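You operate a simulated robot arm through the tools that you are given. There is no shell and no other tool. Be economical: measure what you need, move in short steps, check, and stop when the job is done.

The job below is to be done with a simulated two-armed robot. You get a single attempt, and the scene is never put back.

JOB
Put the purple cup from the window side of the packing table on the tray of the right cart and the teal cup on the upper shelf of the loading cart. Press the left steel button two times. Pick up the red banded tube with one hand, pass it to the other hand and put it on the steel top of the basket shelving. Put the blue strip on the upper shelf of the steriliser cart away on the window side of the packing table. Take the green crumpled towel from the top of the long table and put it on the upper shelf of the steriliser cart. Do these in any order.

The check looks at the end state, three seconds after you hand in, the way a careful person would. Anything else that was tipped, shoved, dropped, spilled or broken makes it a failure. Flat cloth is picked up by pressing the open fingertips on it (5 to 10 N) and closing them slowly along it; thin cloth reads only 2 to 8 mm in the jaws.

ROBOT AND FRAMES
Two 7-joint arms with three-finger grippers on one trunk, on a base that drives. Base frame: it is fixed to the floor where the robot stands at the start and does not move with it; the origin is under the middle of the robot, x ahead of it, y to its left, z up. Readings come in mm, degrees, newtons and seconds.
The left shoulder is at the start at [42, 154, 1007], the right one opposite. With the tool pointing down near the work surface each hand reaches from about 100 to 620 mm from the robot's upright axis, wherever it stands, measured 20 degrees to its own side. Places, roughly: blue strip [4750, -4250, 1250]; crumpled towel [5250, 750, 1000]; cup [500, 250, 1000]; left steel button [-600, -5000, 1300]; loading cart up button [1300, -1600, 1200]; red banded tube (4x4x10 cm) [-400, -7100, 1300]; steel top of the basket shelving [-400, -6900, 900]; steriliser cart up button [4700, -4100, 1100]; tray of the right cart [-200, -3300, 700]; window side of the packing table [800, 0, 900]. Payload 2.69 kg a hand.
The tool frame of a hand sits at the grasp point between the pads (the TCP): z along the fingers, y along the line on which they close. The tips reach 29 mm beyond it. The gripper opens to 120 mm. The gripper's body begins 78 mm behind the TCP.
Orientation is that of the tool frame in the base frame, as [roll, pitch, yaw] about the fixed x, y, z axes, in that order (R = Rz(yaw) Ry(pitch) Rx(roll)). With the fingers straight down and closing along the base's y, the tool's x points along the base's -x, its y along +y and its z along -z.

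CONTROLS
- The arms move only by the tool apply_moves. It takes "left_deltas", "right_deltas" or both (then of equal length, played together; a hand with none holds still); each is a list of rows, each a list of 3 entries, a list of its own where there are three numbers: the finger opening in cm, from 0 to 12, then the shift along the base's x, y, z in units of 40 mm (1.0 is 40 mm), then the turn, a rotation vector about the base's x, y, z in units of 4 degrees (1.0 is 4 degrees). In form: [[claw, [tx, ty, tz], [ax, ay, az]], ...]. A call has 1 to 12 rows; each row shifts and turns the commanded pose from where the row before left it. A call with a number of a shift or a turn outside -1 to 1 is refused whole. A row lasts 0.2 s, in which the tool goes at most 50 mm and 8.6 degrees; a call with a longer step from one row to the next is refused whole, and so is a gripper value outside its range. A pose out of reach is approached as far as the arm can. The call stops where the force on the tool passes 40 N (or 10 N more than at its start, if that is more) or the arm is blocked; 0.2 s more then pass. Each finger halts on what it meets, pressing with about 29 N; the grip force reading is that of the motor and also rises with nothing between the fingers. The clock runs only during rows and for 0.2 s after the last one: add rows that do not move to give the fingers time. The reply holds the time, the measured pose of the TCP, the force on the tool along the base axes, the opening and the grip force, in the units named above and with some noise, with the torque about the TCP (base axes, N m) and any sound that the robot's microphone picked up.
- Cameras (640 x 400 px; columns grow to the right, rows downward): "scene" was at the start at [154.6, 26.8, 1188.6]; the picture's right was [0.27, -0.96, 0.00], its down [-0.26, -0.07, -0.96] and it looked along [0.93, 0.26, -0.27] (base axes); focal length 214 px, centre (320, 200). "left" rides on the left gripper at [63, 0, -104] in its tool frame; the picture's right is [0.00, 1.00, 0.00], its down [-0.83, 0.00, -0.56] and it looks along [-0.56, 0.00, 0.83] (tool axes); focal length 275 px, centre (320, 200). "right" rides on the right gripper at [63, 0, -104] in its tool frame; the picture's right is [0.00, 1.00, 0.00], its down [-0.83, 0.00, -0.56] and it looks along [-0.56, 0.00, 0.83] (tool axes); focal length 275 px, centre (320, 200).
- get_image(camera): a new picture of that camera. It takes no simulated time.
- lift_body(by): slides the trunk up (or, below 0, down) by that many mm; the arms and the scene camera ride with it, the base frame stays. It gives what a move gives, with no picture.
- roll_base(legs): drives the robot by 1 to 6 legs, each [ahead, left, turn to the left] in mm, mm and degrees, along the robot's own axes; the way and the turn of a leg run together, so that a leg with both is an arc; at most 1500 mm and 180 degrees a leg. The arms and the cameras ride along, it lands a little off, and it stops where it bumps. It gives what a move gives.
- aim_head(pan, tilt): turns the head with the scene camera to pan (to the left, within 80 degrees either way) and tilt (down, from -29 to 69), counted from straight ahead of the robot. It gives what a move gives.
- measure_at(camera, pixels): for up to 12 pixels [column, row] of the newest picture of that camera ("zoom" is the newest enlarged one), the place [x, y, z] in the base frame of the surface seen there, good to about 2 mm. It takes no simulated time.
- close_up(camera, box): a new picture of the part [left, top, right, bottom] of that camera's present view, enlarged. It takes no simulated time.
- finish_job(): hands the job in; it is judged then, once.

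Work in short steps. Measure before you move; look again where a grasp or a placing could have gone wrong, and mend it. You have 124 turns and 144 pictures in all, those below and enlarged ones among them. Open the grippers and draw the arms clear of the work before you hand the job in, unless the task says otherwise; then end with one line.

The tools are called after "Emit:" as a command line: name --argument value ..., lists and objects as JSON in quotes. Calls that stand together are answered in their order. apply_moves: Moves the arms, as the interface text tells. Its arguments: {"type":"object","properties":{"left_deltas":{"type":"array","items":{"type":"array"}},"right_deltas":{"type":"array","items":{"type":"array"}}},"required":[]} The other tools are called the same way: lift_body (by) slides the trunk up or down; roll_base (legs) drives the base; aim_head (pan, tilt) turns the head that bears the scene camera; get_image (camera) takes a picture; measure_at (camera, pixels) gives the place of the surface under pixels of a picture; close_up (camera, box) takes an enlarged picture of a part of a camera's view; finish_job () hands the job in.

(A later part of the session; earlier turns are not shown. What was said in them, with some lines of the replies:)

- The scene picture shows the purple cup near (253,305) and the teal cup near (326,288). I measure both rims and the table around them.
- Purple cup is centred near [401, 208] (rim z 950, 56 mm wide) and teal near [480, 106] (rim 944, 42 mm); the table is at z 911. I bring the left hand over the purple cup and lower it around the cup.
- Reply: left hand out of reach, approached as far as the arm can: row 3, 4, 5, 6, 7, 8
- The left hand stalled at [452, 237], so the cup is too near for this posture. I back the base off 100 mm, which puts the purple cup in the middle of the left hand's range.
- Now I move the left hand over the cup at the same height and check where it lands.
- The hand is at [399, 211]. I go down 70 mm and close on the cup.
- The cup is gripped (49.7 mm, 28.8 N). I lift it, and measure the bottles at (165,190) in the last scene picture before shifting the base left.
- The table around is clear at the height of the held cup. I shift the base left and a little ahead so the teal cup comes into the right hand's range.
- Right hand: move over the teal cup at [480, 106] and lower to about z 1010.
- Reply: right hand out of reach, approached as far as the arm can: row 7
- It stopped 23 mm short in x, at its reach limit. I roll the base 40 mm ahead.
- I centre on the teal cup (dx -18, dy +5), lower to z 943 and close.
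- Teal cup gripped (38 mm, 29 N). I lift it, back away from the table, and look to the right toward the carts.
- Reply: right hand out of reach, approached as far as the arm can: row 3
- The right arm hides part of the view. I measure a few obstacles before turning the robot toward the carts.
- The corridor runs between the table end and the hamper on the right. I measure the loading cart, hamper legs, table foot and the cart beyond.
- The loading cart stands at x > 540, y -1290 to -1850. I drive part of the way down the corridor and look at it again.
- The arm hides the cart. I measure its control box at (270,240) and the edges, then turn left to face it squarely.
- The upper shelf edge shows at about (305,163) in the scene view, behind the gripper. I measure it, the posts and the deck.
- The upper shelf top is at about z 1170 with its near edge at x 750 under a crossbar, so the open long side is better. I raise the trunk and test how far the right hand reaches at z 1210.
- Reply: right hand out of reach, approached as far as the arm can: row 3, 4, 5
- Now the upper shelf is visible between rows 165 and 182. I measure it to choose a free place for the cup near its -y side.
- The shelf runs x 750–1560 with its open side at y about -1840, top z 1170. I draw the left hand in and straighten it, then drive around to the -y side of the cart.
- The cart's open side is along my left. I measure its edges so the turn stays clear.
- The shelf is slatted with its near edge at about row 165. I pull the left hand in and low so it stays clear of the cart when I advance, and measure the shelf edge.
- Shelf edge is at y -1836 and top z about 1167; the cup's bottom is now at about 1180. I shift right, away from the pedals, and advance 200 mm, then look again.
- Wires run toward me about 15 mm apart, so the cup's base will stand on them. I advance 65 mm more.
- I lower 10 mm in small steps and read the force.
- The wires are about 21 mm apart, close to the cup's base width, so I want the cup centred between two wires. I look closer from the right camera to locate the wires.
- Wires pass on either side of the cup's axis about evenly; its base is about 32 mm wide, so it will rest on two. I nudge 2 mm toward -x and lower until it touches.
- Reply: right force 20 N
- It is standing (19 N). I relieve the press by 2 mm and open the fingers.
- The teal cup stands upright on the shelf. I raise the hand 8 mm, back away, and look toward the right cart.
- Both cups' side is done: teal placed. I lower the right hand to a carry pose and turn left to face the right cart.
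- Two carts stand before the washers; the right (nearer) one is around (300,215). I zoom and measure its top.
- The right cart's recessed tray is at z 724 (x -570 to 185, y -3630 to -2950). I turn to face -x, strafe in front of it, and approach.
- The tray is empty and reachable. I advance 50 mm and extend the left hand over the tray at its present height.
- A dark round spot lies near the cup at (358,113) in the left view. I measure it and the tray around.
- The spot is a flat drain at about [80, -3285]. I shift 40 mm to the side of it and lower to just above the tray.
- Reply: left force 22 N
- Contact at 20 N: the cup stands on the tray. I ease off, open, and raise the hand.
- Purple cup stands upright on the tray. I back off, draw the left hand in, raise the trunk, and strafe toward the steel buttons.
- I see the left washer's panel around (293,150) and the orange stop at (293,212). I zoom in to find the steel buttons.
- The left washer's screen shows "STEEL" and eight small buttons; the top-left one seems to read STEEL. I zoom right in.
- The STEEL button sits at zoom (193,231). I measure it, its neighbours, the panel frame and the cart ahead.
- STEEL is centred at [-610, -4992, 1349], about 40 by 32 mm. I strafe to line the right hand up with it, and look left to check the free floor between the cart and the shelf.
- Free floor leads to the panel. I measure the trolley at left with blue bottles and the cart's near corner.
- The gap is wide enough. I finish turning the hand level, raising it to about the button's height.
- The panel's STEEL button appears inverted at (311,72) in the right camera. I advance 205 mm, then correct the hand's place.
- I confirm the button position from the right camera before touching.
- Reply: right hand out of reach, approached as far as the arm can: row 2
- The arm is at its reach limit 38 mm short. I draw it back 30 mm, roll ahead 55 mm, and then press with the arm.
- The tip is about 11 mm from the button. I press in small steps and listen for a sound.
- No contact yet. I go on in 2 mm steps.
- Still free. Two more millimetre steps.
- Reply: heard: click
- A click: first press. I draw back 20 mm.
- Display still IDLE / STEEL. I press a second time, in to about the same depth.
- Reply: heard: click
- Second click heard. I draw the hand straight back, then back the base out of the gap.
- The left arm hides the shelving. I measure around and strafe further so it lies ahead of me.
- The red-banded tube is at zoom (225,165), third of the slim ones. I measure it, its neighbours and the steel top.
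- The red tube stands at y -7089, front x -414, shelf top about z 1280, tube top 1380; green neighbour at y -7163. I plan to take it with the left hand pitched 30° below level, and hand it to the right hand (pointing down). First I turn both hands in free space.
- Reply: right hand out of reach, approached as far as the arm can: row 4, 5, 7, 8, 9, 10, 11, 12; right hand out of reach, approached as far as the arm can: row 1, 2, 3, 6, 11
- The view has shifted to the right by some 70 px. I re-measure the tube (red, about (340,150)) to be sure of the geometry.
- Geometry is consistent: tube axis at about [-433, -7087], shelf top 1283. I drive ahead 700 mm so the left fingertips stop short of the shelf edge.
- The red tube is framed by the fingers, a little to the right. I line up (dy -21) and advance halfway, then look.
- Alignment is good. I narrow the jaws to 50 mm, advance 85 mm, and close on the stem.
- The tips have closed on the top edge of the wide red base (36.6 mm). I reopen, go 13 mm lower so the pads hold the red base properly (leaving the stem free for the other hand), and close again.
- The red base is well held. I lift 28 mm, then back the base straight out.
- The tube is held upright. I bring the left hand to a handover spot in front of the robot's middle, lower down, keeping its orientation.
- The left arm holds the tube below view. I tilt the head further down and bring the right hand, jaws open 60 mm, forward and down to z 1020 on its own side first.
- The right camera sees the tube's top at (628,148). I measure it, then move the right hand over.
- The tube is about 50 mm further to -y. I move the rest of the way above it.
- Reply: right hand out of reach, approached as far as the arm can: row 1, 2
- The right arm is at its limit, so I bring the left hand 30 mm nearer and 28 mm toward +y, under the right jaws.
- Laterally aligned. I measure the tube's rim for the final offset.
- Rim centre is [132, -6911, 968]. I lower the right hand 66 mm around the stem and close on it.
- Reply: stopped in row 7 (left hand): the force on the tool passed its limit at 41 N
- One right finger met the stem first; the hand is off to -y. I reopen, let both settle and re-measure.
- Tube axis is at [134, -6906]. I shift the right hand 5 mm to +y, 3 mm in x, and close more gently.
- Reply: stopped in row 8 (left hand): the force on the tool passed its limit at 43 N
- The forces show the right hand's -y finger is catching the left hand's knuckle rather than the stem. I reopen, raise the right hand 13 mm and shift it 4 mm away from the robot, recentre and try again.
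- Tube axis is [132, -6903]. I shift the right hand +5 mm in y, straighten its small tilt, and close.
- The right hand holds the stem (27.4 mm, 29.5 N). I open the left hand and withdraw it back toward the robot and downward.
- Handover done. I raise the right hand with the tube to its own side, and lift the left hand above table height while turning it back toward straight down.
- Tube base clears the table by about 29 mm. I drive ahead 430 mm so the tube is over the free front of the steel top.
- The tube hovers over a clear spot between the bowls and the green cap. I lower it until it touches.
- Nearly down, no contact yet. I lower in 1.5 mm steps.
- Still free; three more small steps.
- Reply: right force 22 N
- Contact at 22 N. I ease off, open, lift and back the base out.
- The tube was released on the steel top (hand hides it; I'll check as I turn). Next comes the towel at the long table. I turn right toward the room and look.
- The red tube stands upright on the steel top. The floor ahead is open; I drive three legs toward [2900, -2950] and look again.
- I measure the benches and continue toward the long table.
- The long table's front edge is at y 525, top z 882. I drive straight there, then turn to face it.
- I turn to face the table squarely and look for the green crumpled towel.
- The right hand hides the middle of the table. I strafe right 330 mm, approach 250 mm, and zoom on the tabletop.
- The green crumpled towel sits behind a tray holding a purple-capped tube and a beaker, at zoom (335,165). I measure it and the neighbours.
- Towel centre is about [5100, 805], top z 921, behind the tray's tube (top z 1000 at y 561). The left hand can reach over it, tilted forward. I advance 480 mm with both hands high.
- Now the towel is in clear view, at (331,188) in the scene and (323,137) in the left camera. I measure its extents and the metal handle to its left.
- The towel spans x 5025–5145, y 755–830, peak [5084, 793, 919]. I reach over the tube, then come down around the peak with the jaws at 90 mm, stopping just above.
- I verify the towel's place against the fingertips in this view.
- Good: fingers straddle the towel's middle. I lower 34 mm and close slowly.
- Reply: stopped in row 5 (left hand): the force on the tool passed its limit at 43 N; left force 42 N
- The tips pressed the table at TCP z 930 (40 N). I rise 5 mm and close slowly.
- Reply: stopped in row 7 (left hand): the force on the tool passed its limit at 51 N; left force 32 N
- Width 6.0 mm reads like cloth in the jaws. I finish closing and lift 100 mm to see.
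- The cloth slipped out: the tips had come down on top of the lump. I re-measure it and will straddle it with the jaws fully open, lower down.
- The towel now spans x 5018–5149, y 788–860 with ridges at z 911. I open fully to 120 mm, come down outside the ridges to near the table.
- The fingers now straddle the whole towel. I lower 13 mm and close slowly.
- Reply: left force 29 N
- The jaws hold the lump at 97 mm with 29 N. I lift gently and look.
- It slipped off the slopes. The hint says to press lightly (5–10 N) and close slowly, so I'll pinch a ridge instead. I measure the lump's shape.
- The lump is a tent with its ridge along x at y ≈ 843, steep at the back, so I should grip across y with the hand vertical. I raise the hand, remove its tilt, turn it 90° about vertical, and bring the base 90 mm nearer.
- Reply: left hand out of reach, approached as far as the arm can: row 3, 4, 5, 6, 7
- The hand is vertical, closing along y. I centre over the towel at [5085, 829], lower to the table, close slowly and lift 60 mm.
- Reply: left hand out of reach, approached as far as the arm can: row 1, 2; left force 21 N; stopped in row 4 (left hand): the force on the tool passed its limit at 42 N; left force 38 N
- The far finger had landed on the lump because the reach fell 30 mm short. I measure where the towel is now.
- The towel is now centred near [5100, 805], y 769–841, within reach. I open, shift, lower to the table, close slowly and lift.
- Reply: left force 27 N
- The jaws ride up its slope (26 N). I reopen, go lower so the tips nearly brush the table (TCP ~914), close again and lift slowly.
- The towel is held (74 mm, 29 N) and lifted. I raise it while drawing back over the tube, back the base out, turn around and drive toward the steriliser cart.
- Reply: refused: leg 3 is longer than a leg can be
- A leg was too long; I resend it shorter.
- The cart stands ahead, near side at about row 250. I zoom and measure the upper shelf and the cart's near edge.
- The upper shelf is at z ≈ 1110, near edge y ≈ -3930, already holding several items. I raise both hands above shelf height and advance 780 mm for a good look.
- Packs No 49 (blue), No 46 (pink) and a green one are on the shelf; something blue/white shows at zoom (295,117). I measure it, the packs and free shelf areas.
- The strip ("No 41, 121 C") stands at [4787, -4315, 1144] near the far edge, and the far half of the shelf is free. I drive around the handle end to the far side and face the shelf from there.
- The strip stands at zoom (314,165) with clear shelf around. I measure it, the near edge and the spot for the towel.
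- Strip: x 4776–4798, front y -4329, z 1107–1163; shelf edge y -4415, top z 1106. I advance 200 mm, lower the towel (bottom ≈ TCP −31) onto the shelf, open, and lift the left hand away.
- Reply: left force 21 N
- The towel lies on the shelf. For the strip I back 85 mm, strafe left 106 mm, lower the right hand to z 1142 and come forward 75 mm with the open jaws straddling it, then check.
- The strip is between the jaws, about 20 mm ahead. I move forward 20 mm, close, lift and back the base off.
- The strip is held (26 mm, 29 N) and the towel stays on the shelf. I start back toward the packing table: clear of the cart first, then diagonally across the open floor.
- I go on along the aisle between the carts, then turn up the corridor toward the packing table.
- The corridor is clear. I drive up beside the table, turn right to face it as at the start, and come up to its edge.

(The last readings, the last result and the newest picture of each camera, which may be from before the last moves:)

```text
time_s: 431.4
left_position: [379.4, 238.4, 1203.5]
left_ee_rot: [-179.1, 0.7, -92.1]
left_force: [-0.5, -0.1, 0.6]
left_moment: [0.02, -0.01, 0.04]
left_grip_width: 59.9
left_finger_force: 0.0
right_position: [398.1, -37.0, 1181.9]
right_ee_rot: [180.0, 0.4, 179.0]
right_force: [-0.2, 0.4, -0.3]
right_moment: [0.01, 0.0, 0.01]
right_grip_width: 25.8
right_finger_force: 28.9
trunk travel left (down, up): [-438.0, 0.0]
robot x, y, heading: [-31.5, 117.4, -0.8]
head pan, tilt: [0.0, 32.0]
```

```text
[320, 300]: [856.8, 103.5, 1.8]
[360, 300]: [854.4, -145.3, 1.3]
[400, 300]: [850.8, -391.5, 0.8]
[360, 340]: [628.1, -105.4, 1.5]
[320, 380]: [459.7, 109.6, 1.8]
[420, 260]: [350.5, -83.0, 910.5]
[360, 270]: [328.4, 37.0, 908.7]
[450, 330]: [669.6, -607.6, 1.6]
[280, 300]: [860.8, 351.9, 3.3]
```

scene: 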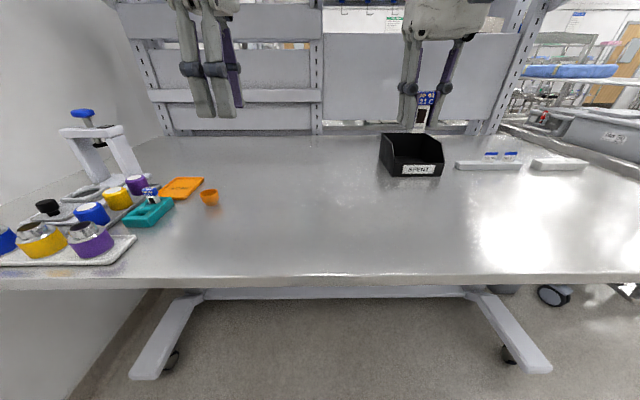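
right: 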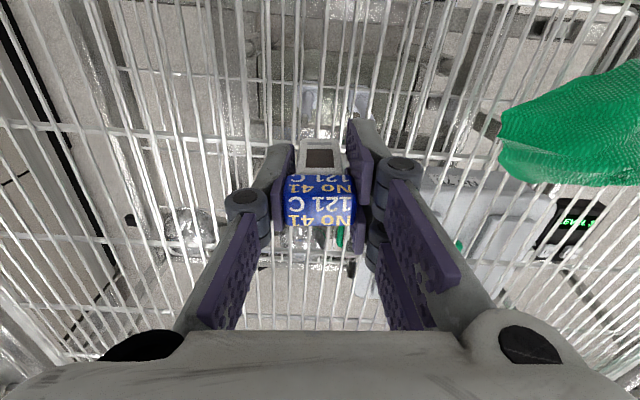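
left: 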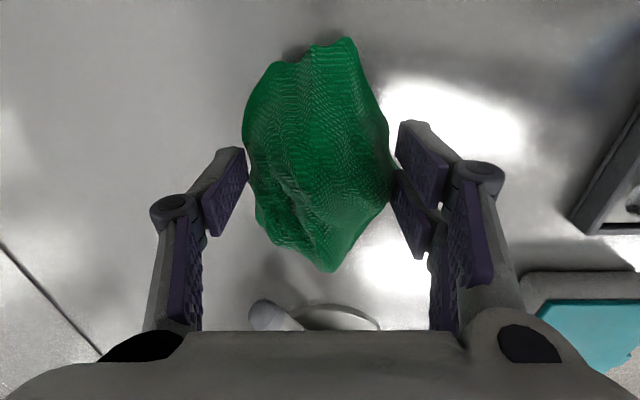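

The tabletop before me is clear (edge x ≈ 328, top z 910). I move the strip in to x ≈ 458 while lowering it to just above the surface, then feel for contact.

Emit:
apply_moves --right_deltas '[[1, [0.25, 0, -0.9], [0, 0, 0]], [1, [0.25, 0, -0.9], [0, 0, 0]], [1, [0.25, 0, -0.9], [0, 0, 0]], [1, [0.25, 0, -0.9], [0, 0, 0]], [1, [0.25, 0, -0.9], [0, 0, 0]], [1, [0.25, 0, -0.9], [0, 0, 0]], [1, [0, 0, -0.25], [0, 0, 0]], [1, [0, 0, -0.05], [0, 0, 0]], [1, [0, 0, -0.04], [0, 0, 0]], [1, [0, 0, 0], [0, 0, 0]]]'

Emit:
close_up --camera "scene" --box '[320, 130, 520, 290]'

```text
time_s: 433.6
left_position: [379.6, 237.9, 1204.8]
left_ee_rot: [-179.0, 0.6, -92.2]
left_force: [-0.4, -0.3, -0.9]
left_moment: [0.02, 0.04, -0.01]
left_grip_width: 60.2
left_finger_force: 0.2
right_position: [457.4, -39.2, 952.3]
right_ee_rot: [-179.9, 0.3, 178.9]
right_force: [0.0, -0.7, 0.5]
right_moment: [0.05, 0.01, 0.0]
right_grip_width: 26.0
right_finger_force: 28.6
trunk travel left (down, up): [-438.0, 0.0]
robot x, y, heading: [-32.2, 118.1, -0.7]
head pan, tilt: [0.0, 32.0]
```

```text
2.50 times, centred on (420, 210) of scene
5 turns are left
```

zoom: 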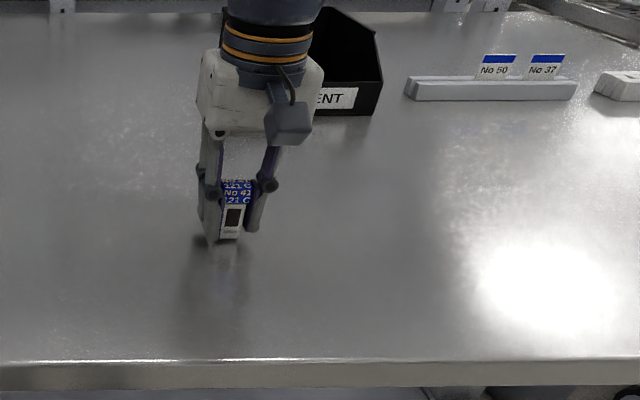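

Five turns are left. I lower in small steps to contact, open gently, and lift the hand clear, then look.

Emit:
apply_moves --right_deltas '[[1, [0, 0, -0.04], [0, 0, 0]], [1, [0, 0, -0.03], [0, 0, 0]], [1, [0, 0, -0.03], [0, 0, 0]], [1, [0, 0, -0.03], [0, 0, 0]], [1, [0, 0, 0], [0, 0, 0]]]'

Emit:
apply_moves --right_deltas '[[3, [0, 0, 0], [0, 0, 0]], [4, [0, 0, 0], [0, 0, 0]], [6, [0, 0, 0], [0, 0, 0]], [8, [0, 0, 0], [0, 0, 0]], [9, [0, 0, 0.3], [0, 0, 0]], [9, [0, 0, 0.8], [0, 0, 0]], [9, [0, 0, 0.9], [0, 0, 0]]]'

Emit:
close_up --camera "scene" --box '[320, 130, 520, 290]'

```text
time_s: 434.9
left_position: [379.4, 237.8, 1204.2]
left_ee_rot: [-179.0, 0.6, -92.2]
left_force: [-0.3, 0.8, 0.2]
left_moment: [0.0, 0.0, 0.0]
left_grip_width: 60.0
left_finger_force: 0.0
right_position: [457.0, -38.5, 948.2]
right_ee_rot: [179.9, 0.5, 179.0]
right_force: [1.9, 0.1, 6.7]
right_moment: [-0.05, -0.03, 0.02]
right_grip_width: 26.2
right_finger_force: 29.0
trunk travel left (down, up): [-438.0, 0.0]
robot x, y, heading: [-30.2, 118.5, -0.7]
head pan, tilt: [0.0, 32.0]
```

```text
time_s: 436.4
left_position: [378.3, 237.9, 1204.1]
left_ee_rot: [-179.1, 0.6, -92.1]
left_force: [-0.2, 0.4, -0.2]
left_moment: [-0.01, -0.02, -0.01]
left_grip_width: 59.9
left_finger_force: 0.1
right_position: [456.9, -36.8, 1029.0]
right_ee_rot: [179.9, 0.4, 179.1]
right_force: [-0.5, -0.2, 0.2]
right_moment: [0.03, -0.01, 0.01]
right_grip_width: 90.0
right_finger_force: 0.0
trunk travel left (down, up): [-438.0, 0.0]
robot x, y, heading: [-29.4, 115.4, -0.8]
head pan, tilt: [0.0, 32.0]
```

```text
2.50 times, centred on (420, 210) of scene
4 turns are left
```

zoom: 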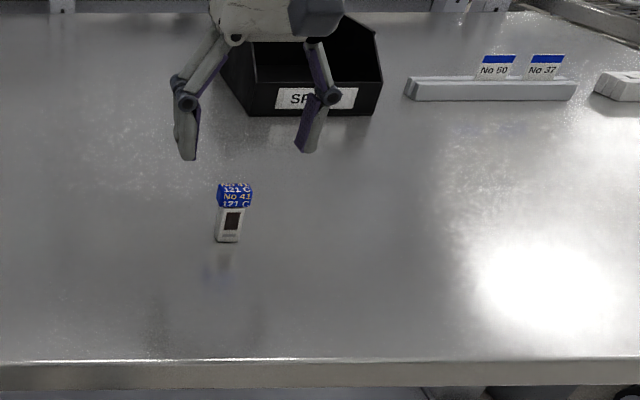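

The strip stands upright on the table. I open both hands, raise the right a little more, and back off clear of the table.

Emit:
apply_moves --right_deltas '[[12, [0, 0, 0.6], [0, 0, 0]], [12, [-0.3, 0, 0.4], [0, 0, 0]], [12, [0, 0, 0], [0, 0, 0]]]' --left_deltas '[[12, [0, 0, 0], [0, 0, 0]], [12, [0, 0, 0], [0, 0, 0]], [12, [0, 0, 0], [0, 0, 0]]]'

Emit:
roll_base --legs '[[-400, 0, 0]]'

Emit:
get_image --camera "scene"

```text
time_s: 437.2
left_position: [379.2, 239.2, 1204.1]
left_ee_rot: [-179.2, 0.6, -92.3]
left_force: [0.8, 0.8, -0.8]
left_moment: [0.03, 0.01, -0.01]
left_grip_width: 120.1
left_finger_force: 0.0
right_position: [444.5, -37.6, 1068.5]
right_ee_rot: [179.9, 0.3, 179.0]
right_force: [0.1, -0.4, -1.3]
right_moment: [-0.01, 0.01, -0.01]
right_grip_width: 119.8
right_finger_force: 0.0
trunk travel left (down, up): [-438.0, 0.0]
robot x, y, heading: [-32.7, 117.4, -0.5]
head pan, tilt: [0.0, 32.0]
```

```text
time_s: 439.7
left_position: [-11.2, 241.7, 1203.9]
left_ee_rot: [-179.1, 0.7, -92.9]
left_force: [0.6, -0.2, 0.1]
left_moment: [0.0, -0.03, 0.02]
left_grip_width: 120.2
left_finger_force: 0.1
right_position: [50.0, -35.9, 1068.7]
right_ee_rot: [179.9, 0.3, 178.4]
right_force: [-0.2, -0.1, 0.4]
right_moment: [-0.01, -0.02, -0.01]
right_grip_width: 119.9
right_finger_force: 0.0
trunk travel left (down, up): [-438.0, 0.0]
robot x, y, heading: [-426.4, 126.9, -1.5]
head pan, tilt: [0.0, 32.0]
```

```text
15 pictures are left
3 turns are left
```

scene: 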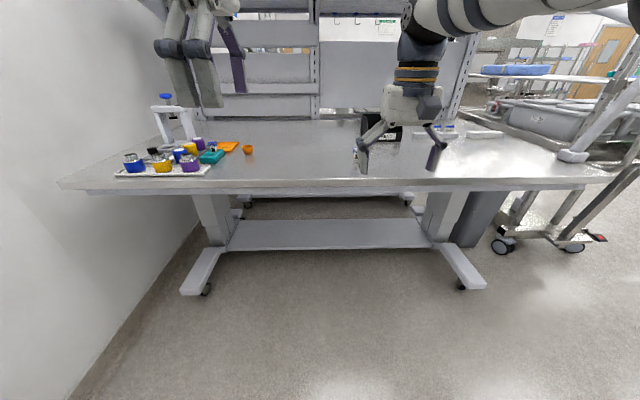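

All the items are placed, both grippers are open and the arms are clear of the table, so I hand the job in.

Emit:
finish_job

```text
The job is handed in.
```

All the tasks are done and the job is handed in: both cups, the two presses of the left washer's STEEL button (each clicked), the tube, the strip and the towel. The crumpled towel slipped and slid a little on the long table before it was held. I stood the strip upright on the open tabletop rather than in the SPENT bin.
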